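You operate a simulated robot arm through the tools that you are given. There is no shell and no other tool.

You are at the controls of a simulated two-armed robot. One attempt, no reset.

## Task
Grind the wheat middling into the mill's beaker and switch the mill off.
Fine: run it till the canister is empty, spill none.

Only the result counts: the job must be done as asked and must still hold three seconds after the hand-in. Knocking over, shifting, dropping, spilling or breaking anything else fails it.

## Robot
Two 7-joint arms with two-finger parallel grippers on one trunk that stands fixed in place. Base frame: the origin is at the foot of the trunk, x ahead of it, y to its left, z up. Lengths are in cm, angles in rad, forces in N, time in s.
The left shoulder is at [6, 18.9, 125.3], the right one opposite. With the tool pointing down near the work surface each hand reaches from about 10 to 64 cm from the base axis, measured 20 degrees to its own side. Payload 3.43 kg a hand.
Tool frame (each hand has its own): the origin (TCP) lies between the finger pads and is the grasp point; the fingertips stand 3 cm ahead of it; z points along the fingers, y is the line along which they close. Largest opening 9.4 cm; finger width 2.8, thickness 1; the body of the gripper, 5 by 9.6 cm, starts 5.5 cm behind the TCP.
Orientation is told as [roll, pitch, yaw] about the base's x, y, z axes, in that order, counted from this pose: with the fingers straight down and closing along the base's y, the tool's x points along the base's -x, its y along +y and its z along -z.

## Interface
- The arms move only by the tool jog_arm. It takes "left_plan", "right_plan" or both (then of equal length, played together; a hand with none holds still); each is a list of rows, each an object of numbers (a shift or turn left out is 0, a gripper value left out holds the last): "x", "y", "z": the shift along the tool's x, y, z in units of 50 mm (1.0 is 50 mm); "rx", "ry", "rz": the turn, a rotation vector about the tool's x, y, z in units of 4 degrees (1.0 is 4 degrees); "hand": the gripper command, from -1 (shut) to 1 (fully open), values between in proportion. In form: [{"x": .., "y": .., "z": .., "rx": .., "ry": .., "rz": .., "hand": ..}, ...]. A call has 1 to 20 rows; each row shifts and turns the commanded pose from where the row before left it, along the tool's axes as they then stand. A call with a number of a shift or a turn outside -1 to 1 is refused whole. Each row takes 0.2 s and may step no farther than 5 cm and 0.15 rad from the row before; otherwise, or with a gripper value out of range, the whole call is refused. A pose out of reach is approached as far as the arm can. The call stops where the force on the tool passes 40 N (or 10 N more than at its start, if that is more) or the arm is blocked; 0.2 s more then pass. The fingers move at their own pace (about 15.3 cm/s each) and stop on an object; they squeeze with about 44 N. The grip force told is the motor's: it shows also when the fingers shut on nothing. Time passes only in rows, and 0.2 s behind the last, so rows that do not move let the fingers close. The reply holds the time, the measured pose of the TCP, the force on the tool along the base axes, the opening and the grip force, in the units named above and with some noise, with the torque about the TCP (base axes, N m) and any sound that the robot's microphone picked up.
- Cameras (640 x 400 px; columns grow to the right, rows downward): "scene" is now at [-0.03, 3.32, 179.17]; the picture's right is [0.50, -0.87, 0.00], its down [-0.74, -0.42, -0.51] and it looks along [0.45, 0.26, -0.86] (base axes); focal length 352 px, centre (320, 200). "left" rides on the left gripper at [7.6, -1.4, -10.2] in its tool frame; the picture's right is [0.18, 0.98, 0.00], its down [-0.75, 0.14, -0.64] and it looks along [-0.63, 0.12, 0.77] (tool axes); focal length 243 px, centre (320, 200). "right" rides on the right gripper at [7.6, 1.4, -10.2] in its tool frame; the picture's right is [-0.18, 0.98, 0.00], its down [-0.75, -0.14, -0.64] and it looks along [-0.63, -0.12, 0.77] (tool axes); focal length 243 px, centre (320, 200). There is no depth. A picture from a camera that has moved, and an enlarged one, comes with that camera's place and axes in the base frame and with its lens.
- get_image(camera): a new picture of that camera. It takes no simulated time.
- lift_body(by): slides the trunk up (or, below 0, down) by that many cm; the arms and the scene camera ride with it, the base frame stays. It gives what a move gives, with no picture.
- pan_tilt(pan, tilt): turns the head with the scene camera to pan (to the left, within 1.501 rad either way) and tilt (down, from -0.506 to 1.204), counted from straight ahead of the robot. It gives what a move gives.
- enlarge(camera, box): a new picture of the part [left, top, right, bottom] of that camera's present view, enlarged. It takes no simulated time.
- hand_in(): hands the job in; it is judged then, once.

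Nothing tells you positions but the pictures and the camera data. Unless the task says otherwise, let go and move clear before handing in.

The tools are called after "Call:" as a command line: name --argument value ..., lists and objects as JSON in quotes. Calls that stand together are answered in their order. jog_arm: Moves the arms, as the interface text tells. Its arguments: {"type":"object","properties":{"left_plan":{"type":"array","items":{"type":"object","properties":{"x":{"type":"number"},"y":{"type":"number"},"z":{"type":"number"},"rx":{"type":"number"},"ry":{"type":"number"},"rz":{"type":"number"},"hand":{"type":"number"}}}},"right_plan":{"type":"array","items":{"type":"object","properties":{"x":{"type":"number"},"y":{"type":"number"},"z":{"type":"number"},"rx":{"type":"number"},"ry":{"type":"number"},"rz":{"type":"number"},"hand":{"type":"number"}}}}},"required":[]} The other tools are called the same way: lift_body (by) moves the trunk up or down; pan_tilt (pan, tilt) turns the head that bears the scene camera; get_image (camera) takes a picture; enlarge (camera, box) takes an enlarged picture of a part of a camera's view; hand_in () hands the job in.

At the start:

```text
t: 0.0
left_tool_pos: [33.48, 32.58, 125.33]
left_ee_rot: [0.0, 0.001, 0.0]
left_contact_force: [-0.6, -0.6, -0.5]
left_moment: [0.01, -0.02, -0.01]
left_finger_gap: 9.39
left_grip_force: 0.1
right_tool_pos: [28.5, -1.56, 123.66]
right_ee_rot: [-0.001, 0.0, -0.001]
right_contact_force: [-0.1, -0.5, -0.7]
right_moment: [-0.03, 0.01, 0.02]
right_finger_gap: 9.41
right_grip_force: 0.0
trunk travel left (down, up): [-92.5, 6.5]
head pan, tilt (commanded): [0.518, 1.03]
```

scene: 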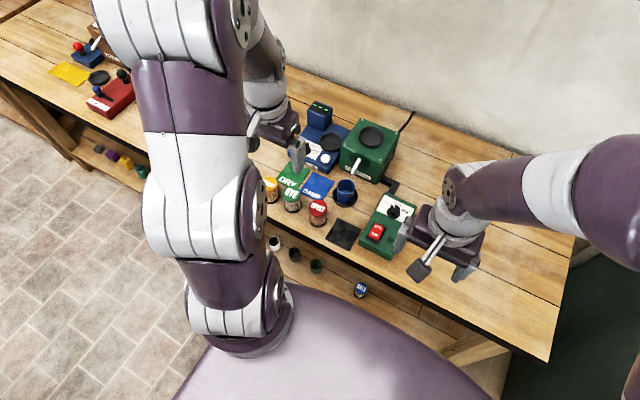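
right: 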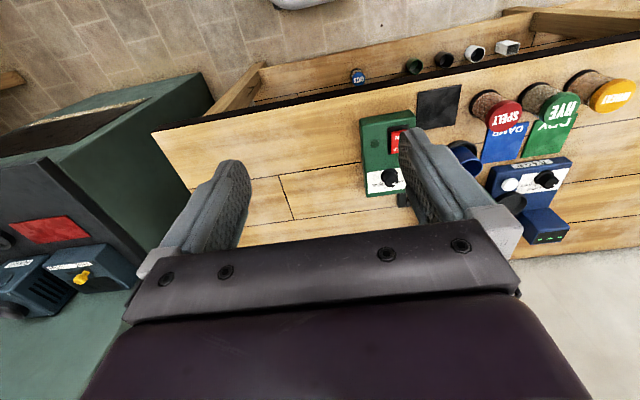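
left: 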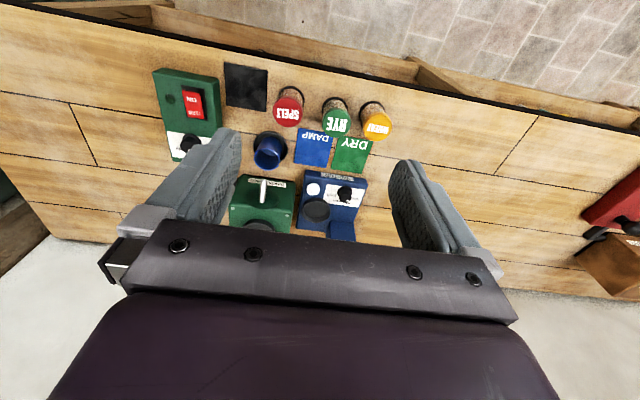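

I see a bench with a green mill and its separate control box, a blue device (perhaps a moisture tester), three canisters (spelt, rye, and a yellow one), coloured mats and some things on a shelf. I'll look closer before I move anything.

Call:
enlarge --camera "scene" --box '[240, 90, 440, 215]'

Call:
enlarge --camera "scene" --box '[240, 170, 440, 295]'

Call:
enlarge --camera "left" --box '[140, 50, 400, 240]'

Call:
enlarge --camera "right" --box '[340, 30, 640, 250]'

```text
3.20 times, centred on (340, 152) of scene
camera zoom: at [-0.03, 3.32, 179.17], right [0.5, -0.87, 0.0], down [-0.74, -0.42, -0.51], along [0.45, 0.26, -0.86], focal length 1128 px, centre (256, 352)
```

zoom: 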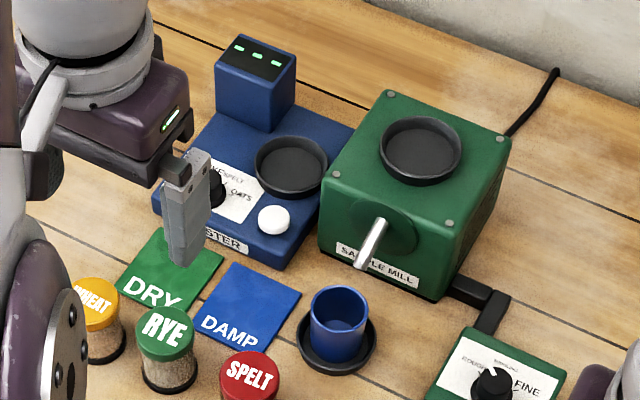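

```text
3.20 times, centred on (340, 232) of scene
camera zoom: at [-0.03, 3.32, 179.17], right [0.5, -0.87, 0.0], down [-0.74, -0.42, -0.51], along [0.45, 0.26, -0.86], focal length 1128 px, centre (256, 96)
```

zoom: 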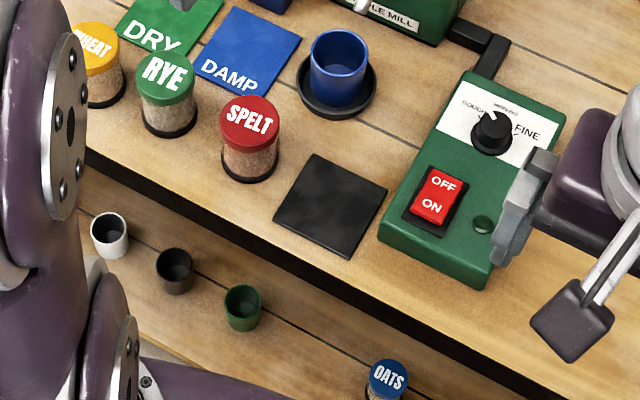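

```text
2.11 times, centred on (270, 145) of left
camera zoom: at [25.89, 31.16, 135.56], right [-0.18, 0.98, 0.0], down [0.75, 0.14, 0.64], along [0.63, 0.12, -0.77], focal length 511 px, centre (425, 316)
```

zoom: 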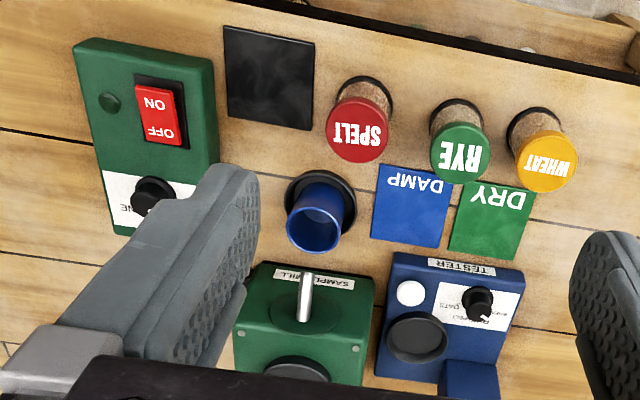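

```text
1.82 times, centred on (490, 140) of right
camera zoom: at [20.83, -0.15, 133.93], right [0.18, 0.98, 0.0], down [0.75, -0.14, 0.64], along [0.63, -0.12, -0.77], focal length 441 px, centre (11, 309)
```

zoom: 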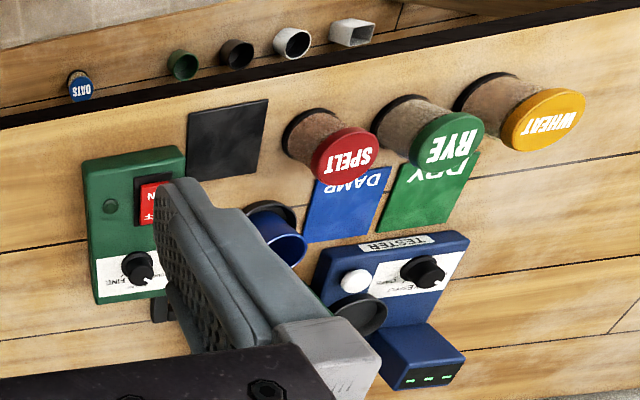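

The bench top seems to be near z=86, with the mill hopper around (67, 25) and the wheat canister around (42, 44). I'll look around the rest of the bench before moving.

Call:
pan_tilt --pan 0.9 --tilt 0.85

Call:
get_image --camera "scene"

```text
t: 0.8
left_tool_pos: [33.32, 32.69, 125.39]
left_ee_rot: [0.0, 0.0, 0.0]
left_contact_force: [0.2, -0.5, 0.2]
left_moment: [0.0, -0.01, -0.02]
left_finger_gap: 9.4
left_grip_force: 0.0
right_tool_pos: [28.6, -1.59, 123.47]
right_ee_rot: [-0.001, 0.001, 0.001]
right_contact_force: [-0.6, 1.0, 0.2]
right_moment: [-0.01, 0.06, 0.02]
right_finger_gap: 9.4
right_grip_force: 0.0
trunk travel left (down, up): [-92.5, 6.5]
head pan, tilt (commanded): [0.901, 0.85]
```

```text
taken
camera scene: at [-1.06, 6.09, 180.49], right [0.78, -0.62, 0.0], down [-0.47, -0.59, -0.66], along [0.41, 0.52, -0.75], focal length 352 px, centre (320, 200)
```

scene: 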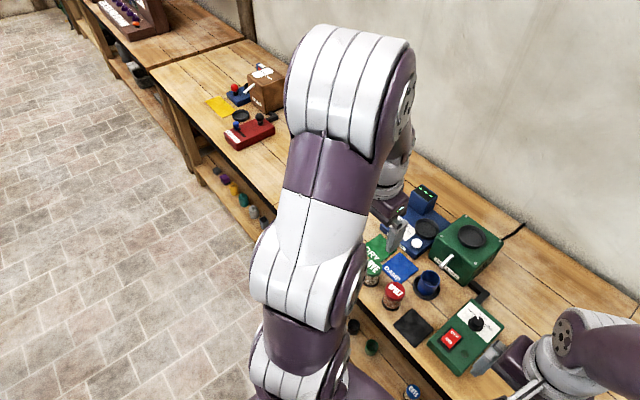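

The station at the far left belongs to some other job, so I'll aim the head back at the mill and enlarge the details.

Call:
pan_tilt --pan 0.35 --tilt 0.95

Call:
get_image --camera "scene"

```text
t: 1.8
left_tool_pos: [33.44, 32.53, 125.33]
left_ee_rot: [-0.001, 0.001, -0.001]
left_contact_force: [-0.3, 0.0, -0.5]
left_moment: [0.01, 0.01, 0.0]
left_finger_gap: 9.38
left_grip_force: 0.1
right_tool_pos: [28.55, -1.61, 123.46]
right_ee_rot: [0.001, -0.001, 0.0]
right_contact_force: [0.0, -0.8, -0.1]
right_moment: [0.01, 0.02, 0.0]
right_finger_gap: 9.41
right_grip_force: 0.0
trunk travel left (down, up): [-92.5, 6.5]
head pan, tilt (commanded): [0.351, 0.949]
```

```text
taken
camera scene: at [0.9, 2.48, 179.74], right [0.34, -0.94, 0.0], down [-0.76, -0.28, -0.58], along [0.55, 0.2, -0.81], focal length 352 px, centre (320, 200)
```

scene: 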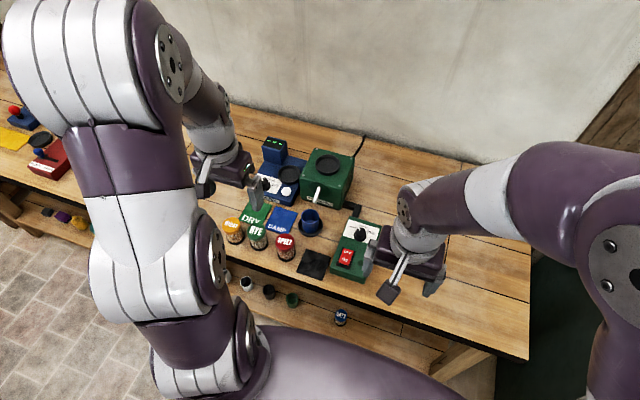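

Call:
enlarge --camera "scene" --box '[280, 140, 380, 202]'

Call:
enlarge --camera "scene" --box '[270, 190, 350, 240]'

Call:
enlarge --camera "scene" --box '[320, 200, 410, 290]'

Call:
enlarge --camera "scene" --box '[210, 200, 310, 262]'

Call:
enlarge --camera "scene" --box '[250, 130, 330, 210]'

```text
6.40 times, centred on (330, 171) of scene
camera zoom: at [0.9, 2.48, 179.74], right [0.34, -0.94, 0.0], down [-0.76, -0.28, -0.58], along [0.55, 0.2, -0.81], focal length 2256 px, centre (256, 386)
```

zoom: 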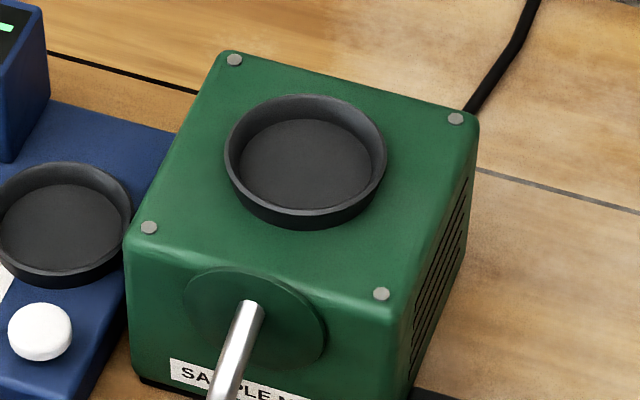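

```text
8.00 times, centred on (310, 215) of scene
camera zoom: at [0.9, 2.48, 179.74], right [0.34, -0.94, 0.0], down [-0.76, -0.28, -0.58], along [0.55, 0.2, -0.81], focal length 2819 px, centre (400, 80)
```

zoom: 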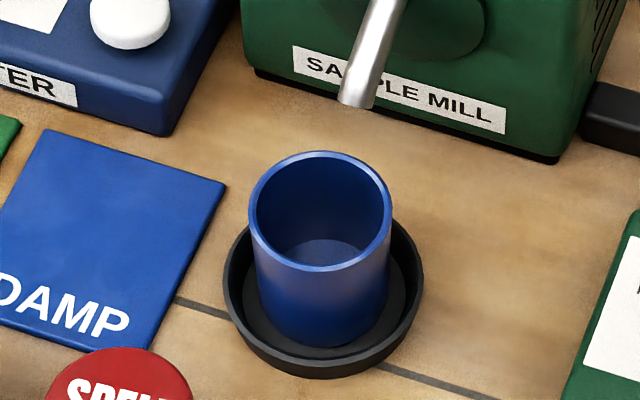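

```text
4.44 times, centred on (365, 245) of scene
camera zoom: at [0.9, 2.48, 179.74], right [0.34, -0.94, 0.0], down [-0.76, -0.28, -0.58], along [0.55, 0.2, -0.81], focal length 1566 px, centre (120, 0)
```

zoom: 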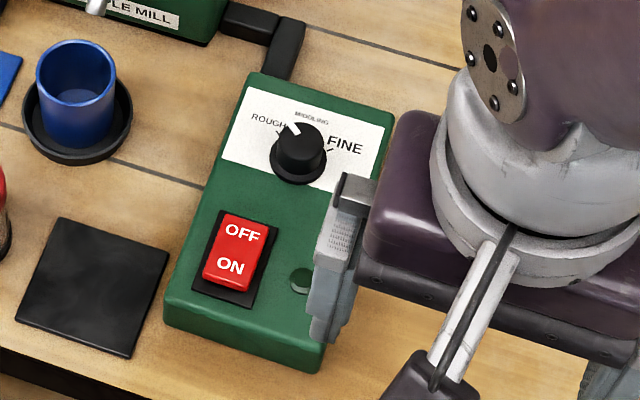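

```text
6.40 times, centred on (260, 231) of scene
camera zoom: at [0.9, 2.48, 179.74], right [0.34, -0.94, 0.0], down [-0.76, -0.28, -0.58], along [0.55, 0.2, -0.81], focal length 2256 px, centre (704, 2)
```

zoom: 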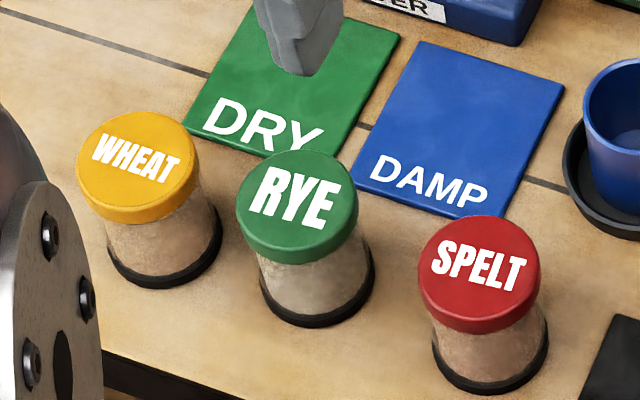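

```text
5.00 times, centred on (290, 170) of scene
camera zoom: at [0.9, 2.48, 179.74], right [0.34, -0.94, 0.0], down [-0.76, -0.28, -0.58], along [0.55, 0.2, -0.81], focal length 1762 px, centre (470, 350)
```

zoom: 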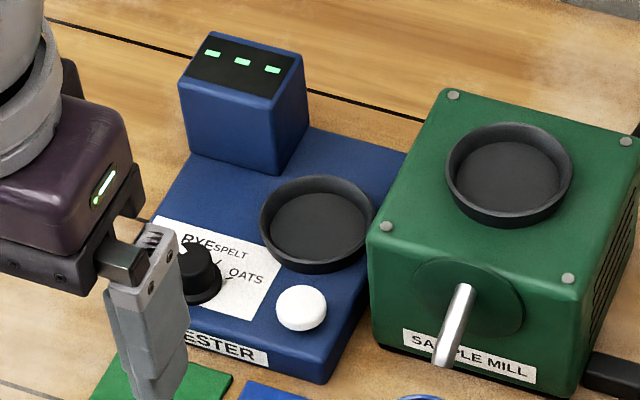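

The canister feet match the black sockets on the mill and the tester, so the wheat canister most likely docks upright on the mill. The beaker stands in a saucer in front of the spout. I want a side view of the spout and beaker, so I'll swing the right hand round, high above everything, for its camera.

Call:
jog_arm --right_plan '[{"rz": -1, "x": -0.3}, {"rz": -1, "x": -0.3}, {"rz": -1, "x": -0.3}, {"rz": -1, "x": -0.3}, {"rz": -1, "x": -0.3}, {"rz": -1}, {"rz": -1}, {"rz": -1}, {"rz": -1}, {"rz": -1}]'

```text
t: 4.0
left_tool_pos: [33.32, 32.62, 125.28]
left_ee_rot: [-0.001, -0.001, 0.0]
left_contact_force: [0.8, -0.5, 0.9]
left_moment: [0.0, -0.01, 0.01]
left_finger_gap: 9.4
left_grip_force: 0.0
right_tool_pos: [35.78, -0.68, 123.54]
right_ee_rot: [0.0, 0.0, 0.7]
right_contact_force: [0.0, 0.2, 0.3]
right_moment: [0.0, 0.01, -0.02]
right_finger_gap: 9.4
right_grip_force: 0.1
trunk travel left (down, up): [-92.5, 6.5]
head pan, tilt (commanded): [0.351, 0.949]
```

Call:
jog_arm --right_plan '[{"rz": -1}, {"rz": -1}, {"rz": -1}, {"rz": -1}, {"rz": -1}, {"rz": -1}, {"rz": -1}, {"rz": -1}, {"rz": -1}, {"rz": -1}, {"rz": -1}, {"y": -0.6}, {"y": -0.6}, {"y": -0.6}, {"y": -0.6}, {"z": 0.7}, {"z": 0.7}]'

Call:
get_image --camera "right"

Call:
get_image --camera "scene"

```text
t: 7.6
left_tool_pos: [33.41, 32.65, 125.31]
left_ee_rot: [0.0, 0.001, -0.002]
left_contact_force: [-0.3, 0.3, -0.4]
left_moment: [0.01, 0.02, 0.0]
left_finger_gap: 9.4
left_grip_force: 0.1
right_tool_pos: [48.05, -1.79, 116.52]
right_ee_rot: [-0.001, 0.0, 1.469]
right_contact_force: [0.3, -0.4, 0.5]
right_moment: [0.03, 0.02, 0.02]
right_finger_gap: 9.41
right_grip_force: 0.1
trunk travel left (down, up): [-92.5, 6.5]
head pan, tilt (commanded): [0.351, 0.949]
```

```text
taken
camera right: at [45.66, -9.11, 126.89], right [-0.96, 0.28, 0.0], down [0.22, 0.73, 0.64], along [0.18, 0.62, -0.77], focal length 243 px, centre (320, 200)
```

right: 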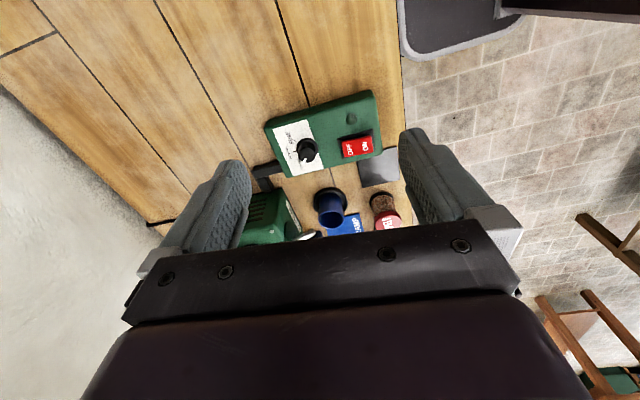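

```text
taken
camera scene: at [0.97, 2.5, 179.74], right [0.34, -0.94, 0.0], down [-0.76, -0.28, -0.58], along [0.55, 0.2, -0.81], focal length 352 px, centre (320, 200)
```

scene: 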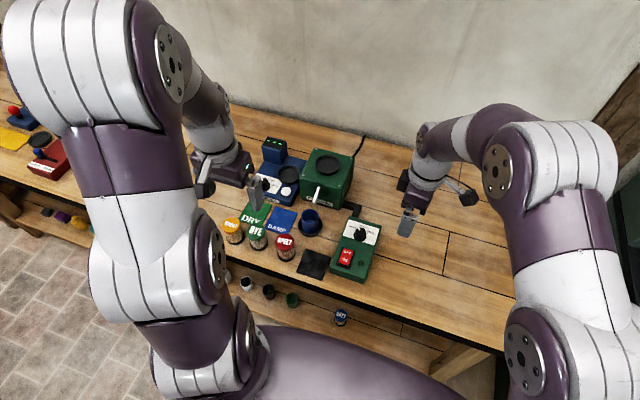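

The knob, the switch and the beaker show up in the right camera. I'll tilt the right hand and lower it somewhat, still high over the empty right part of the bench, to get a lower side view.

Call:
jog_arm --right_plan '[{"ry": -1, "y": -0.3}, {"ry": -1, "y": -0.3}, {"ry": -1, "y": -0.3}, {"ry": -1, "y": -0.3}, {"ry": -1}, {"ry": -1}, {"ry": -1}, {"ry": -1}, {"ry": -1}, {"ry": -1}]'

Call:
get_image --camera "right"

```text
t: 9.8
left_tool_pos: [33.5, 32.47, 125.29]
left_ee_rot: [0.0, 0.001, -0.001]
left_contact_force: [0.3, 0.2, 0.3]
left_moment: [0.0, -0.03, -0.01]
left_finger_gap: 9.4
left_grip_force: 0.1
right_tool_pos: [53.87, -2.3, 116.51]
right_ee_rot: [-0.004, -0.698, 1.469]
right_contact_force: [0.2, 0.7, -0.4]
right_moment: [-0.01, -0.03, 0.03]
right_finger_gap: 9.41
right_grip_force: 0.1
trunk travel left (down, up): [-92.5, 6.5]
head pan, tilt (commanded): [0.351, 0.949]
```

```text
taken
camera right: at [51.11, -14.55, 119.72], right [-0.96, 0.24, 0.12], down [0.16, 0.15, 0.98], along [0.22, 0.96, -0.18], focal length 243 px, centre (320, 200)
```

right: 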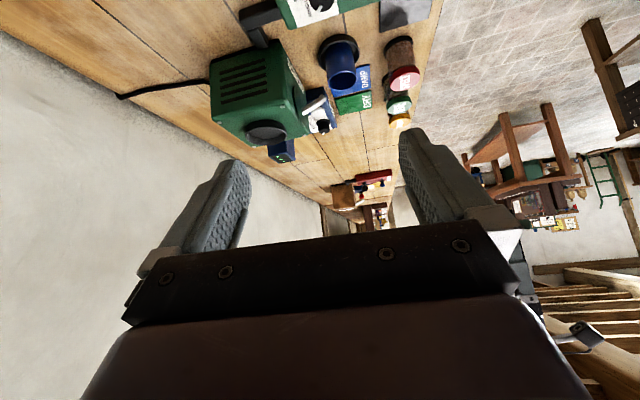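

Call:
jog_arm --right_plan '[{"z": 0.46, "x": 0.385}, {"z": 0.46, "x": 0.385}, {"z": 0.46, "x": 0.385}, {"z": 0.46, "x": 0.385}]'

Call:
get_image --camera "right"

Call:
enlarge --camera "right" --box '[200, 40, 440, 190]'

```text
t: 10.8
left_tool_pos: [33.45, 32.65, 125.32]
left_ee_rot: [0.0, 0.001, 0.002]
left_contact_force: [0.2, 0.5, -0.7]
left_moment: [-0.02, 0.04, 0.0]
left_finger_gap: 9.39
left_grip_force: 0.1
right_tool_pos: [53.9, -2.38, 104.56]
right_ee_rot: [0.001, -0.698, 1.465]
right_contact_force: [0.5, 0.1, 0.0]
right_moment: [0.02, 0.0, -0.03]
right_finger_gap: 9.41
right_grip_force: 0.2
trunk travel left (down, up): [-92.5, 6.5]
head pan, tilt (commanded): [0.351, 0.949]
```

```text
taken
camera right: at [51.11, -14.59, 107.68], right [-0.96, 0.24, 0.12], down [0.16, 0.15, 0.98], along [0.22, 0.96, -0.18], focal length 243 px, centre (320, 200)
```

right: 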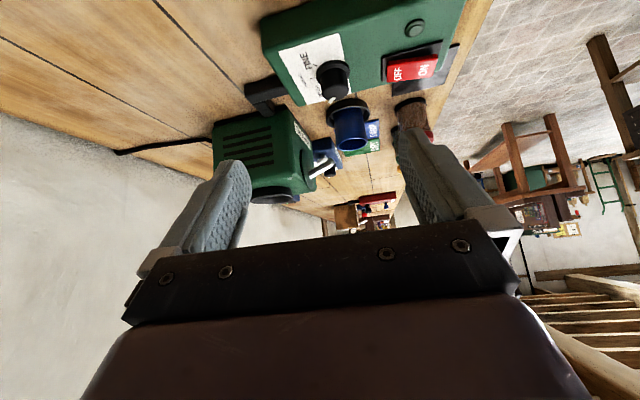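

```text
2.67 times, centred on (320, 115) of right
camera zoom: at [51.11, -14.59, 107.68], right [-0.96, 0.24, 0.12], down [0.16, 0.15, 0.98], along [0.22, 0.96, -0.18], focal length 647 px, centre (320, 427)
```

zoom: 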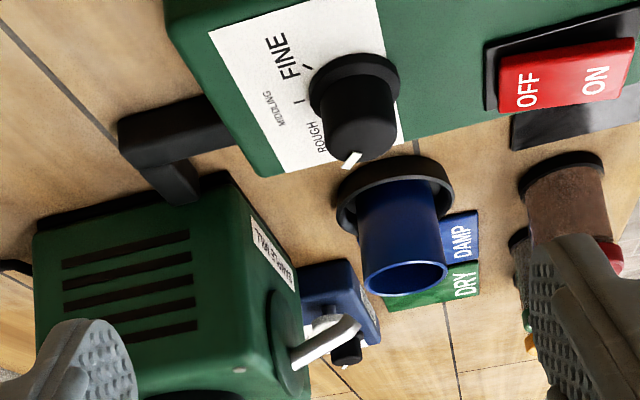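

Call:
enlarge --camera "right" --box '[295, 90, 391, 180]'

Call:
enlarge --camera "right" --box '[270, 20, 400, 110]'

Call:
enlarge --camera "scene" --box '[325, 205, 395, 285]'

```text
4.44 times, centred on (343, 135) of right
camera zoom: at [51.11, -14.59, 107.68], right [-0.96, 0.24, 0.12], down [0.16, 0.15, 0.98], along [0.22, 0.96, -0.18], focal length 1078 px, centre (218, 489)
```

zoom: 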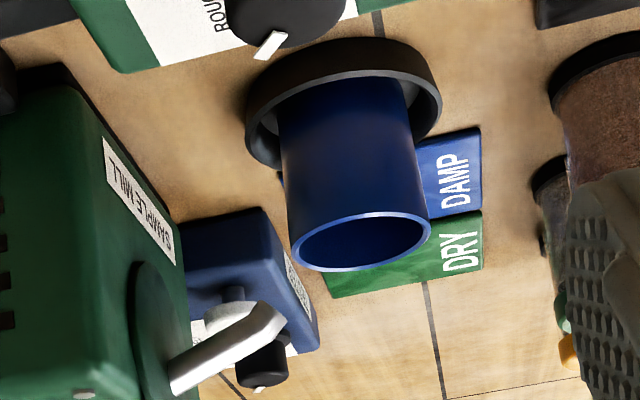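

```text
4.44 times, centred on (335, 65) of right
camera zoom: at [51.11, -14.59, 107.68], right [-0.96, 0.24, 0.12], down [0.16, 0.15, 0.98], along [0.22, 0.96, -0.18], focal length 1078 px, centre (253, 800)
```

zoom: 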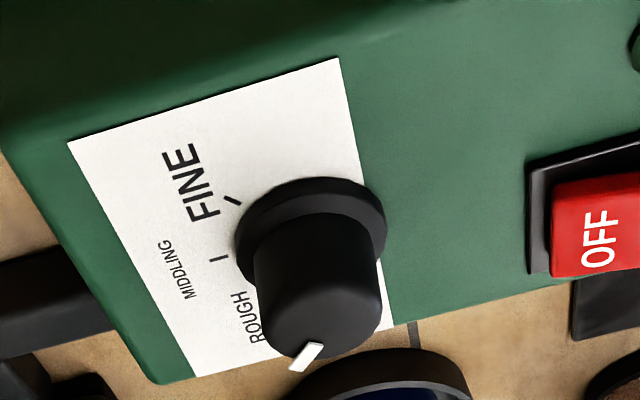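

```text
5.00 times, centred on (360, 245) of scene
camera zoom: at [1.02, 2.45, 179.74], right [0.34, -0.94, 0.0], down [-0.76, -0.28, -0.58], along [0.55, 0.2, -0.81], focal length 1762 px, centre (120, -25)
```

zoom: 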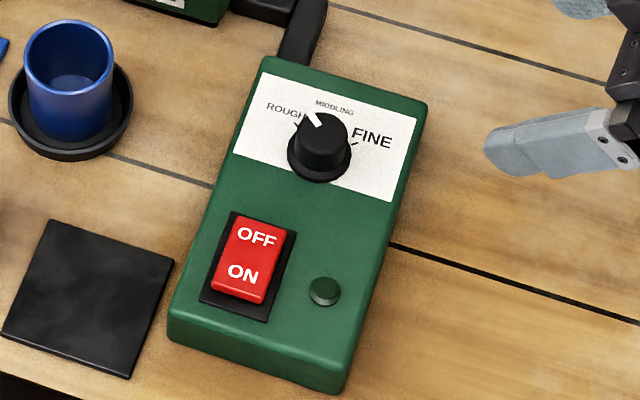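

From the two views I get: spout tip near (57.0, 24.7, 93.9), pointing down and outward straight into the beaker at (53.4, 24.8), whose rim is at z≈91.5. The saucer is the beaker's fixed place, so the beaker is already right. The knob, at about (53.4, 9.1), points at ROUGH, so I'll bring the right hand upright over it.

Call:
jog_arm --right_plan '[{"ry": 1}, {"ry": 1}, {"ry": 1}, {"ry": 1}, {"ry": 1}, {"ry": 1}, {"ry": 1}, {"ry": 1}, {"ry": 1}, {"ry": 1}, {"rz": 1}, {"rz": 1}, {"rz": 1}, {"rz": 1}, {"rz": 1}, {"rz": 1}, {"rz": 1}, {"rz": 1}]'

Call:
jog_arm --right_plan '[{"rz": 1}, {"rz": 1}, {"rz": 1}, {"rz": 1}, {"rz": 1}, {"rz": 1}, {"rz": 1}]'

Call:
get_image --camera "right"

Call:
enlarge --camera "scene" --box '[345, 215, 385, 245]'

```text
t: 14.6
left_tool_pos: [33.43, 32.63, 125.19]
left_ee_rot: [-0.001, 0.0, 0.001]
left_contact_force: [-0.5, 0.8, -0.2]
left_moment: [0.01, -0.02, -0.01]
left_finger_gap: 9.41
left_grip_force: 0.0
right_tool_pos: [53.98, -2.44, 104.5]
right_ee_rot: [0.0, 0.0, 0.907]
right_contact_force: [-0.6, 0.0, 0.0]
right_moment: [0.01, 0.01, 0.02]
right_finger_gap: 9.42
right_grip_force: 0.2
trunk travel left (down, up): [-92.5, 6.5]
head pan, tilt (commanded): [0.351, 0.949]
```

```text
t: 16.2
left_tool_pos: [33.45, 32.48, 125.28]
left_ee_rot: [0.0, -0.001, 0.0]
left_contact_force: [-0.2, 0.4, 0.6]
left_moment: [-0.02, 0.0, -0.01]
left_finger_gap: 9.41
left_grip_force: 0.0
right_tool_pos: [53.91, -2.33, 104.54]
right_ee_rot: [0.0, 0.0, 0.419]
right_contact_force: [1.2, -1.0, -0.5]
right_moment: [-0.02, -0.02, -0.01]
right_finger_gap: 9.41
right_grip_force: 0.0
trunk travel left (down, up): [-92.5, 6.5]
head pan, tilt (commanded): [0.351, 0.949]
```

```text
taken
camera right: at [46.21, -4.09, 114.95], right [-0.23, 0.97, 0.0], down [0.75, 0.18, 0.64], along [0.62, 0.15, -0.77], focal length 243 px, centre (320, 200)
```

right: 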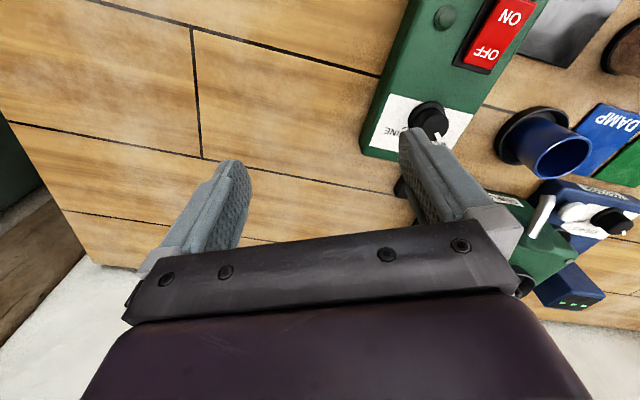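

```text
13.33 times, centred on (365, 230) of scene
camera zoom: at [0.92, 2.47, 179.74], right [0.34, -0.94, 0.0], down [-0.76, -0.28, -0.58], along [0.55, 0.2, -0.81], focal length 4699 px, centre (-280, -200)
```

zoom: 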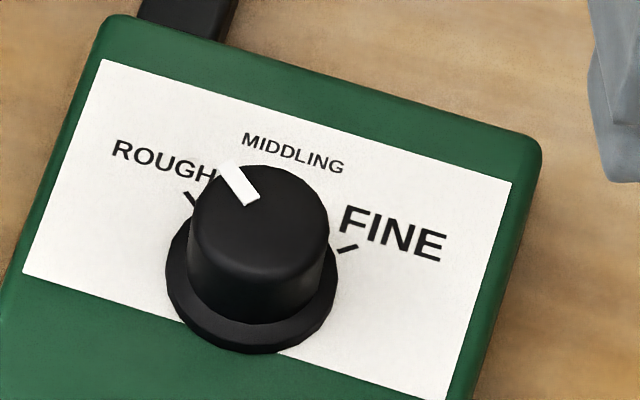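

Call:
jog_arm --right_plan '[{"x": -0.211, "y": 0.535}, {"x": -0.211, "y": 0.535}, {"x": -0.211, "y": 0.535}, {"x": -0.211, "y": 0.535}, {"hand": 0.0}, {}]'

Call:
get_image --camera "right"

Call:
enlarge --camera "right" --box '[240, 80, 400, 180]'

Call:
enlarge --camera "scene" --box '[325, 195, 405, 255]'

```text
t: 17.6
left_tool_pos: [33.43, 32.56, 125.31]
left_ee_rot: [0.002, 0.0, 0.0]
left_contact_force: [-0.2, 0.2, 0.3]
left_moment: [-0.03, -0.01, 0.01]
left_finger_gap: 9.39
left_grip_force: 0.1
right_tool_pos: [53.37, 8.99, 104.45]
right_ee_rot: [0.001, 0.0, 0.419]
right_contact_force: [0.7, -0.6, -0.3]
right_moment: [-0.01, 0.0, -0.01]
right_finger_gap: 4.68
right_grip_force: 0.1
trunk travel left (down, up): [-92.5, 6.5]
head pan, tilt (commanded): [0.351, 0.949]
```

```text
taken
camera right: at [45.75, 7.3, 114.9], right [-0.23, 0.97, 0.0], down [0.75, 0.18, 0.64], along [0.62, 0.15, -0.77], focal length 243 px, centre (320, 200)
```

right: 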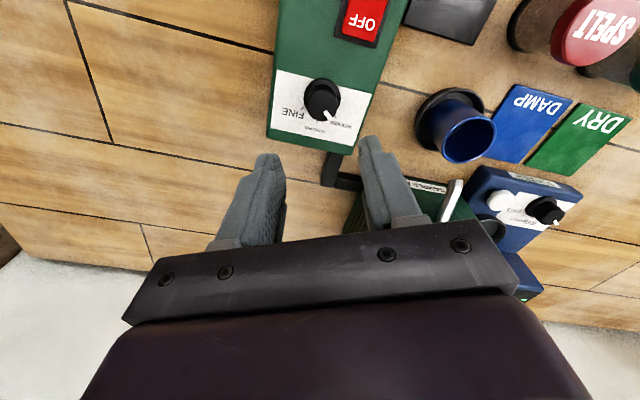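

```text
4.00 times, centred on (320, 130) of right
camera zoom: at [45.75, 7.3, 114.9], right [-0.23, 0.97, 0.0], down [0.75, 0.18, 0.64], along [0.62, 0.15, -0.77], focal length 970 px, centre (320, 480)
```

zoom: 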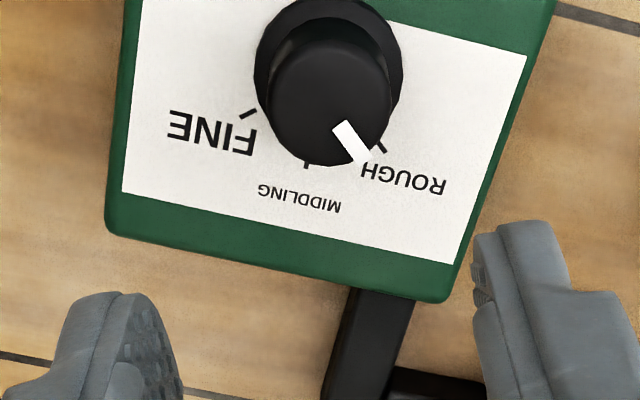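

```text
6.67 times, centred on (365, 225) of scene
camera zoom: at [0.91, 2.43, 179.74], right [0.34, -0.94, 0.0], down [-0.76, -0.28, -0.58], along [0.55, 0.2, -0.81], focal length 2349 px, centre (20, 33)
```

zoom: 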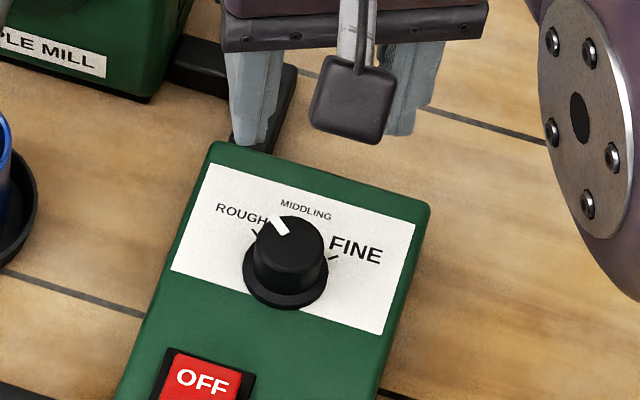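

Call:
jog_arm --right_plan '[{"x": -0.015, "y": 0.059, "z": 0.6}, {"z": 0.6}, {"z": 0.5}, {}]'

Call:
get_image --camera "right"

Call:
enlarge --camera "right" --box '[240, 110, 400, 210]'

Call:
enlarge --camera "scene" --box '[325, 195, 405, 255]'

```text
t: 18.6
left_tool_pos: [33.48, 32.52, 125.37]
left_ee_rot: [0.0, 0.0, 0.0]
left_contact_force: [-0.5, 0.3, -0.6]
left_moment: [0.0, -0.04, 0.01]
left_finger_gap: 9.42
left_grip_force: 0.0
right_tool_pos: [53.2, 9.5, 95.97]
right_ee_rot: [-0.001, 0.002, 0.418]
right_contact_force: [0.3, 0.5, 0.4]
right_moment: [0.01, 0.01, 0.01]
right_finger_gap: 4.71
right_grip_force: 0.0
trunk travel left (down, up): [-92.5, 6.5]
head pan, tilt (commanded): [0.351, 0.949]
```

```text
taken
camera right: at [45.6, 7.74, 106.39], right [-0.23, 0.97, 0.0], down [0.75, 0.18, 0.64], along [0.62, 0.15, -0.77], focal length 243 px, centre (320, 200)
```

right: 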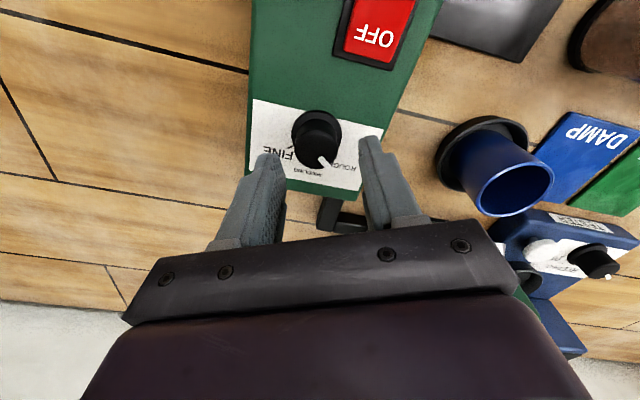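

```text
4.00 times, centred on (320, 160) of right
camera zoom: at [45.6, 7.74, 106.39], right [-0.23, 0.97, 0.0], down [0.75, 0.18, 0.64], along [0.62, 0.15, -0.77], focal length 970 px, centre (320, 360)
```

zoom: 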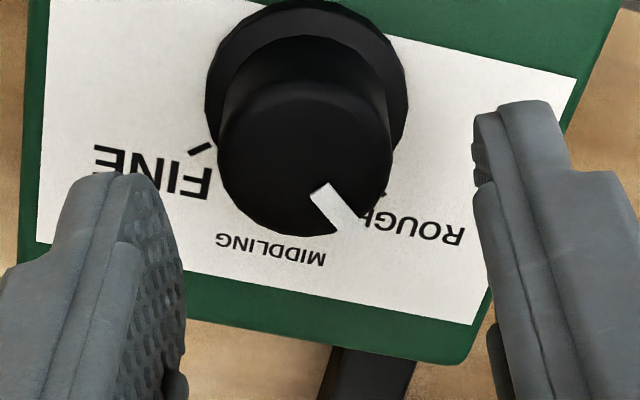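

```text
6.67 times, centred on (365, 225) of scene
camera zoom: at [0.91, 2.47, 179.74], right [0.34, -0.94, 0.0], down [-0.76, -0.28, -0.58], along [0.55, 0.2, -0.81], focal length 2349 px, centre (20, 33)
```

zoom: 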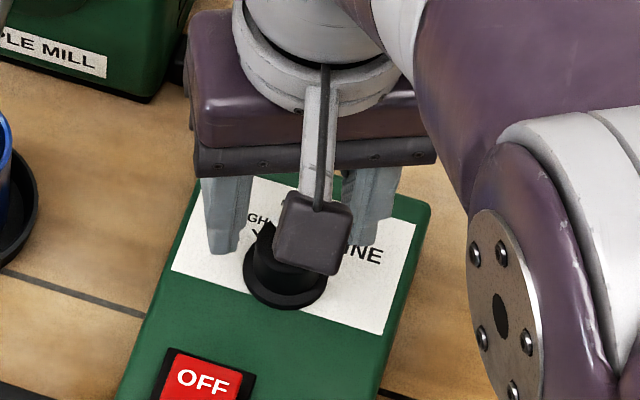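

Call:
jog_arm --right_plan '[{"x": -0.028, "y": -0.05, "z": 0.25}, {"z": 0.27}, {}]'

Call:
enlarge --camera "right" --box '[240, 110, 400, 210]'

```text
t: 19.4
left_tool_pos: [33.34, 32.59, 125.38]
left_ee_rot: [0.0, -0.001, -0.001]
left_contact_force: [0.1, 0.1, 0.4]
left_moment: [0.0, 0.04, 0.02]
left_finger_gap: 9.41
left_grip_force: 0.1
right_tool_pos: [53.32, 9.34, 93.41]
right_ee_rot: [-0.001, -0.001, 0.419]
right_contact_force: [-0.4, -0.6, -0.7]
right_moment: [0.03, 0.03, -0.03]
right_finger_gap: 4.7
right_grip_force: 0.1
trunk travel left (down, up): [-92.5, 6.5]
head pan, tilt (commanded): [0.351, 0.949]
```

```text
4.00 times, centred on (320, 160) of right
camera zoom: at [45.69, 7.5, 103.83], right [-0.23, 0.97, 0.0], down [0.75, 0.18, 0.64], along [0.62, 0.15, -0.77], focal length 970 px, centre (320, 360)
```

zoom: 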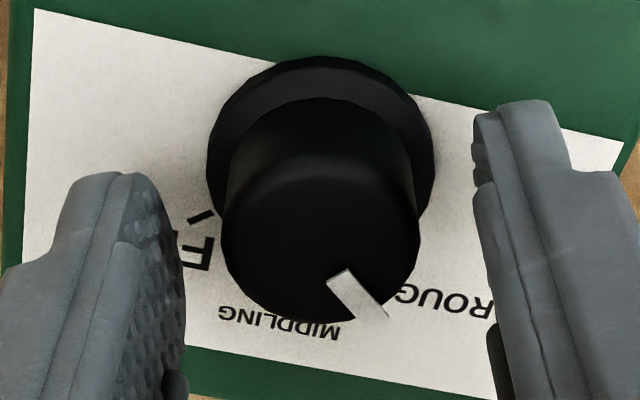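

The knob is now centred between the fingers. I'll close on it and look.

Call:
jog_arm --right_plan '[{"hand": -0.3}, {"hand": -0.5}, {"hand": -1}, {}]'

Call:
enlarge --camera "right" --box '[240, 110, 400, 210]'

```text
t: 20.4
left_tool_pos: [33.46, 32.56, 125.36]
left_ee_rot: [-0.002, -0.001, -0.001]
left_contact_force: [0.3, 0.0, -0.1]
left_moment: [0.0, 0.03, 0.0]
left_finger_gap: 9.41
left_grip_force: 0.0
right_tool_pos: [53.42, 9.17, 93.55]
right_ee_rot: [0.0, 0.002, 0.42]
right_contact_force: [0.9, -2.5, -0.8]
right_moment: [-0.03, -0.13, 0.0]
right_finger_gap: 2.91
right_grip_force: 44.6
trunk travel left (down, up): [-92.5, 6.5]
head pan, tilt (commanded): [0.351, 0.949]
```

```text
4.00 times, centred on (320, 160) of right
camera zoom: at [45.72, 7.48, 103.82], right [-0.23, 0.97, 0.0], down [0.75, 0.18, 0.64], along [0.62, 0.15, -0.77], focal length 970 px, centre (320, 360)
```

zoom: 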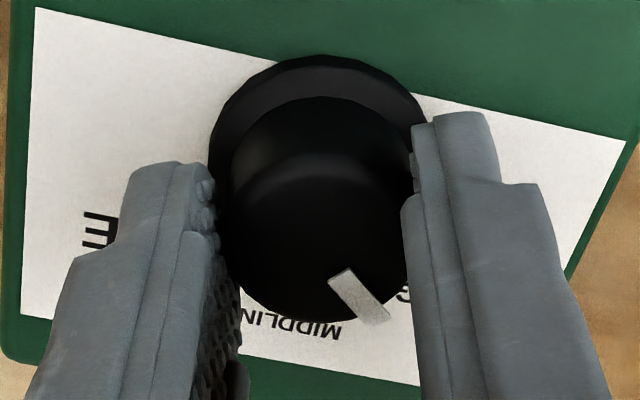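

Call:
jog_arm --right_plan '[{"rz": 0.8}, {"rz": 0.8}, {"rz": 0.8}, {"rz": 0.8}, {"rz": 0.8}, {"rz": 0.8}, {"rz": 0.8}]'

Call:
enlarge --camera "right" --box '[240, 110, 400, 210]'

```text
t: 22.0
left_tool_pos: [33.39, 32.6, 125.22]
left_ee_rot: [0.001, 0.0, 0.0]
left_contact_force: [-0.5, -0.6, 0.3]
left_moment: [0.0, -0.01, -0.01]
left_finger_gap: 9.42
left_grip_force: 0.0
right_tool_pos: [53.27, 9.25, 93.35]
right_ee_rot: [0.001, -0.002, 0.028]
right_contact_force: [-4.8, 4.0, -1.5]
right_moment: [0.02, 0.4, 0.01]
right_finger_gap: 2.88
right_grip_force: 45.4
trunk travel left (down, up): [-92.5, 6.5]
head pan, tilt (commanded): [0.351, 0.949]
```

```text
4.00 times, centred on (320, 160) of right
camera zoom: at [45.58, 10.57, 103.82], right [0.16, 0.99, 0.0], down [0.76, -0.12, 0.64], along [0.63, -0.1, -0.77], focal length 970 px, centre (320, 360)
```

zoom: 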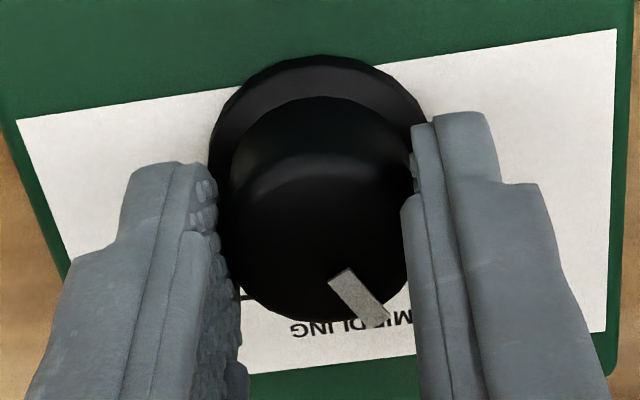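

The knob follows the fingers and has turned about 22°. The ticks are about 50° apart, so I'll turn the rest of the way.

Call:
jog_arm --right_plan '[{"rz": 0.85}, {"rz": 0.85}, {"rz": 0.85}, {"rz": 0.85}, {"rz": 0.85}, {"rz": 0.85}, {"rz": 0.85}, {"rz": 0.85}, {}]'

Call:
enlarge --camera "right" --box '[240, 110, 400, 210]'

Call:
enlarge --camera "scene" --box '[335, 205, 395, 250]'

```text
t: 24.0
left_tool_pos: [33.41, 32.73, 125.17]
left_ee_rot: [-0.003, 0.0, 0.001]
left_contact_force: [0.0, 0.4, -0.5]
left_moment: [0.0, -0.01, 0.01]
left_finger_gap: 9.4
left_grip_force: 0.1
right_tool_pos: [53.22, 9.38, 93.44]
right_ee_rot: [-0.001, 0.0, -0.446]
right_contact_force: [-7.5, 10.1, -7.3]
right_moment: [0.27, 0.5, -0.02]
right_finger_gap: 2.89
right_grip_force: 44.7
trunk travel left (down, up): [-92.5, 6.5]
head pan, tilt (commanded): [0.351, 0.949]
```

```text
4.00 times, centred on (320, 160) of right
camera zoom: at [47.0, 14.02, 103.81], right [0.59, 0.81, 0.0], down [0.62, -0.45, 0.64], along [0.52, -0.38, -0.77], focal length 970 px, centre (320, 360)
```

zoom: 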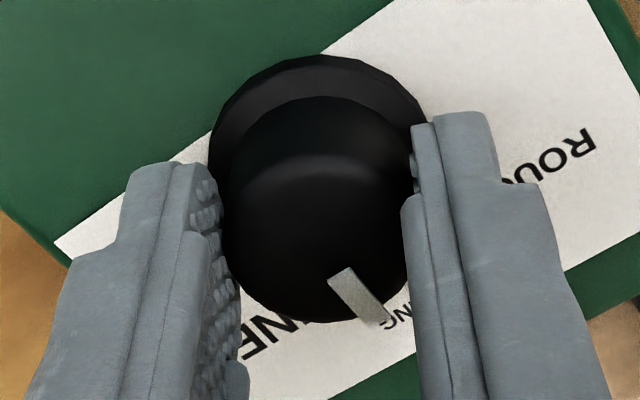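

```text
8.89 times, centred on (365, 228) of scene
camera zoom: at [0.86, 2.73, 179.73], right [0.34, -0.94, 0.0], down [-0.76, -0.28, -0.58], along [0.55, 0.2, -0.81], focal length 3133 px, centre (-80, -44)
```

zoom: 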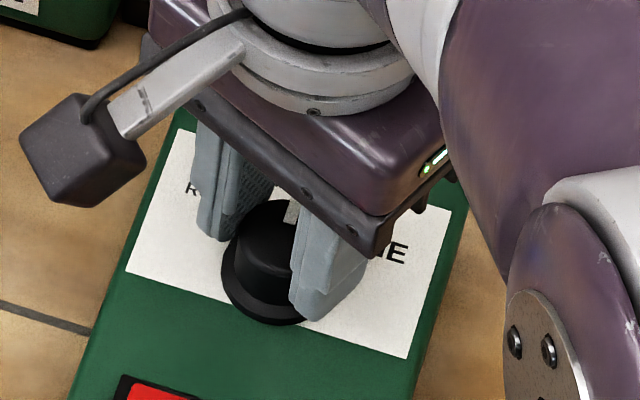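

Call:
jog_arm --right_plan '[{"hand": -0.2}, {"hand": 0.0}, {}, {"z": -0.5}, {"z": -0.6}, {"z": -0.8}]'

Call:
enlarge --camera "right" --box '[240, 80, 400, 180]'

Call:
enlarge --camera "scene" --box '[335, 205, 395, 250]'

```text
t: 25.4
left_tool_pos: [33.38, 32.6, 125.27]
left_ee_rot: [0.0, -0.001, 0.001]
left_contact_force: [0.2, 0.2, 0.4]
left_moment: [0.0, 0.02, -0.02]
left_finger_gap: 9.43
left_grip_force: 0.1
right_tool_pos: [53.32, 9.23, 102.9]
right_ee_rot: [0.0, 0.0, -0.447]
right_contact_force: [-0.1, 0.6, 0.4]
right_moment: [-0.02, -0.01, 0.0]
right_finger_gap: 4.68
right_grip_force: 0.0
trunk travel left (down, up): [-92.5, 6.5]
head pan, tilt (commanded): [0.351, 0.949]
```

```text
4.00 times, centred on (320, 130) of right
camera zoom: at [47.01, 13.83, 113.45], right [0.59, 0.81, 0.0], down [0.62, -0.45, 0.64], along [0.52, -0.38, -0.77], focal length 970 px, centre (320, 480)
```

zoom: 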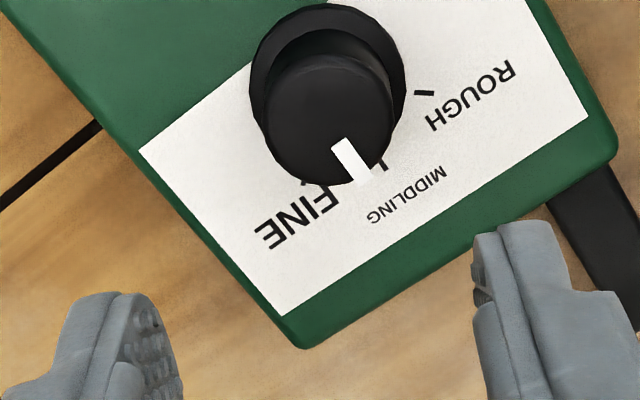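

```text
8.89 times, centred on (365, 228) of scene
camera zoom: at [0.83, 2.44, 179.73], right [0.34, -0.94, 0.0], down [-0.76, -0.28, -0.58], along [0.55, 0.2, -0.81], focal length 3133 px, centre (-80, -44)
```

zoom: 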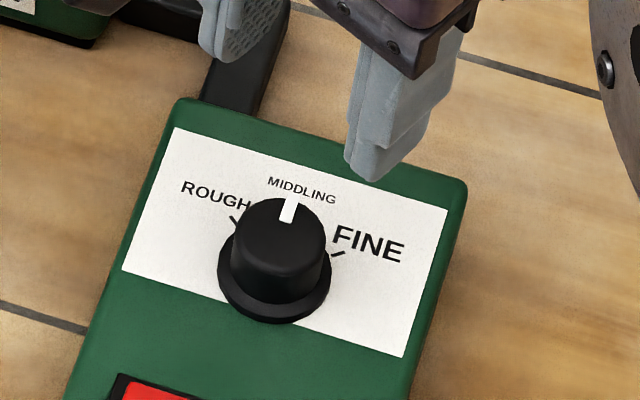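

The knob now points at MIDDLING. Next I'll pull the right hand back a little and bring the left hand forward, high up, to look at the mill's socket and check my reach.

Call:
jog_arm --left_plan '[{"x": -0.825, "y": -0.38, "z": 0.35}, {"x": -0.825, "y": -0.38, "z": 0.35}, {"x": -0.825, "y": -0.38, "z": 0.35}, {"x": -0.825, "y": -0.38, "z": 0.35}]' --right_plan '[{"x": 0.369, "y": -0.62, "z": -0.4}, {"x": 0.369, "y": -0.62, "z": -0.4}, {"x": 0.369, "y": -0.62, "z": -0.4}, {"x": 0.369, "y": -0.62, "z": -0.4}]'

Call:
get_image --camera "left"

Call:
get_image --camera "scene"

```text
t: 26.4
left_tool_pos: [50.13, 24.72, 118.65]
left_ee_rot: [0.001, 0.002, 0.0]
left_contact_force: [0.1, -0.1, -0.1]
left_moment: [-0.02, 0.03, 0.01]
left_finger_gap: 9.36
left_grip_force: 0.1
right_tool_pos: [41.53, 1.06, 110.82]
right_ee_rot: [0.001, 0.0, -0.445]
right_contact_force: [-0.5, -0.4, 0.3]
right_moment: [0.01, 0.01, 0.0]
right_finger_gap: 4.67
right_grip_force: 0.0
trunk travel left (down, up): [-92.5, 6.5]
head pan, tilt (commanded): [0.351, 0.949]
```

```text
taken
camera left: at [42.66, 23.37, 128.83], right [-0.19, 0.98, 0.0], down [0.75, 0.14, 0.64], along [0.63, 0.12, -0.77], focal length 243 px, centre (320, 200)
```

left: 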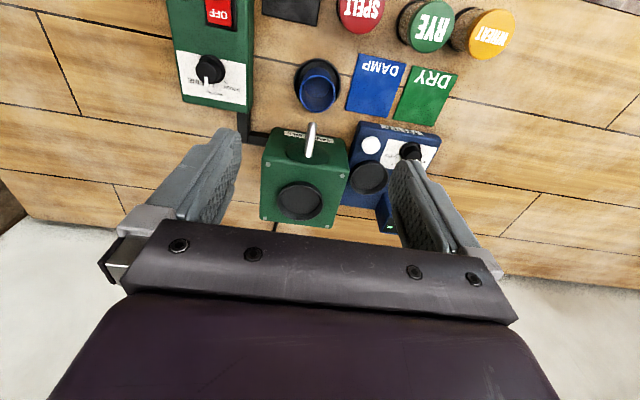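

```text
taken
camera scene: at [1.01, 2.28, 179.74], right [0.34, -0.94, 0.0], down [-0.76, -0.28, -0.58], along [0.55, 0.2, -0.81], focal length 352 px, centre (320, 200)
```

scene: 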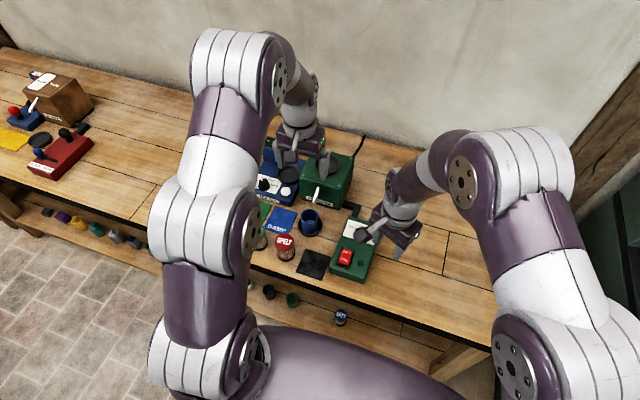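

Call:
enlarge --camera "left" --box '[240, 110, 400, 235]'

Call:
enlarge --camera "left" --box '[270, 40, 366, 110]'

Call:
enlarge --camera "left" --box '[320, 0, 520, 80]'

```text
3.20 times, centred on (320, 172) of left
camera zoom: at [42.66, 23.37, 128.83], right [-0.19, 0.98, 0.0], down [0.75, 0.14, 0.64], along [0.63, 0.12, -0.77], focal length 776 px, centre (320, 288)
```

zoom: 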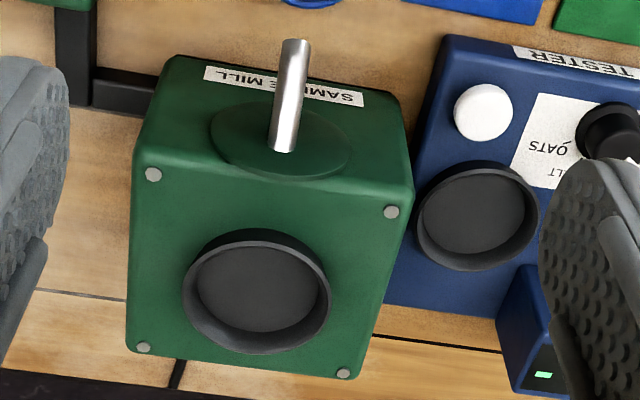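

```text
5.71 times, centred on (318, 75) of left
camera zoom: at [42.66, 23.37, 128.83], right [-0.19, 0.98, 0.0], down [0.75, 0.14, 0.64], along [0.63, 0.12, -0.77], focal length 1386 px, centre (331, 914)
```

zoom: 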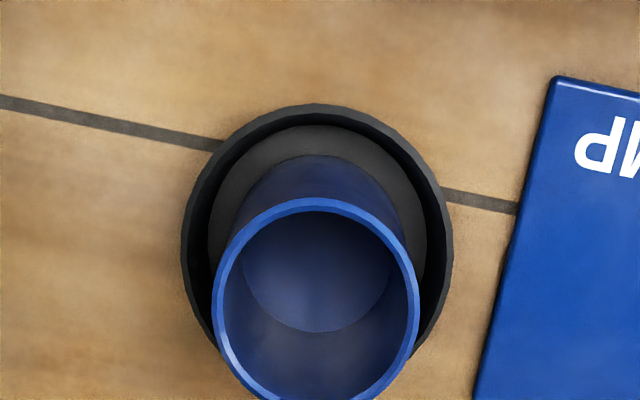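

```text
3.20 times, centred on (420, 40) of left
camera zoom: at [42.66, 23.37, 128.83], right [-0.19, 0.98, 0.0], down [0.75, 0.14, 0.64], along [0.63, 0.12, -0.77], focal length 776 px, centre (0, 712)
```

zoom: 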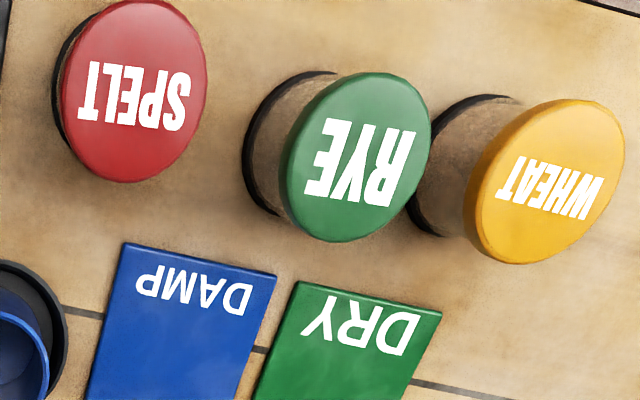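

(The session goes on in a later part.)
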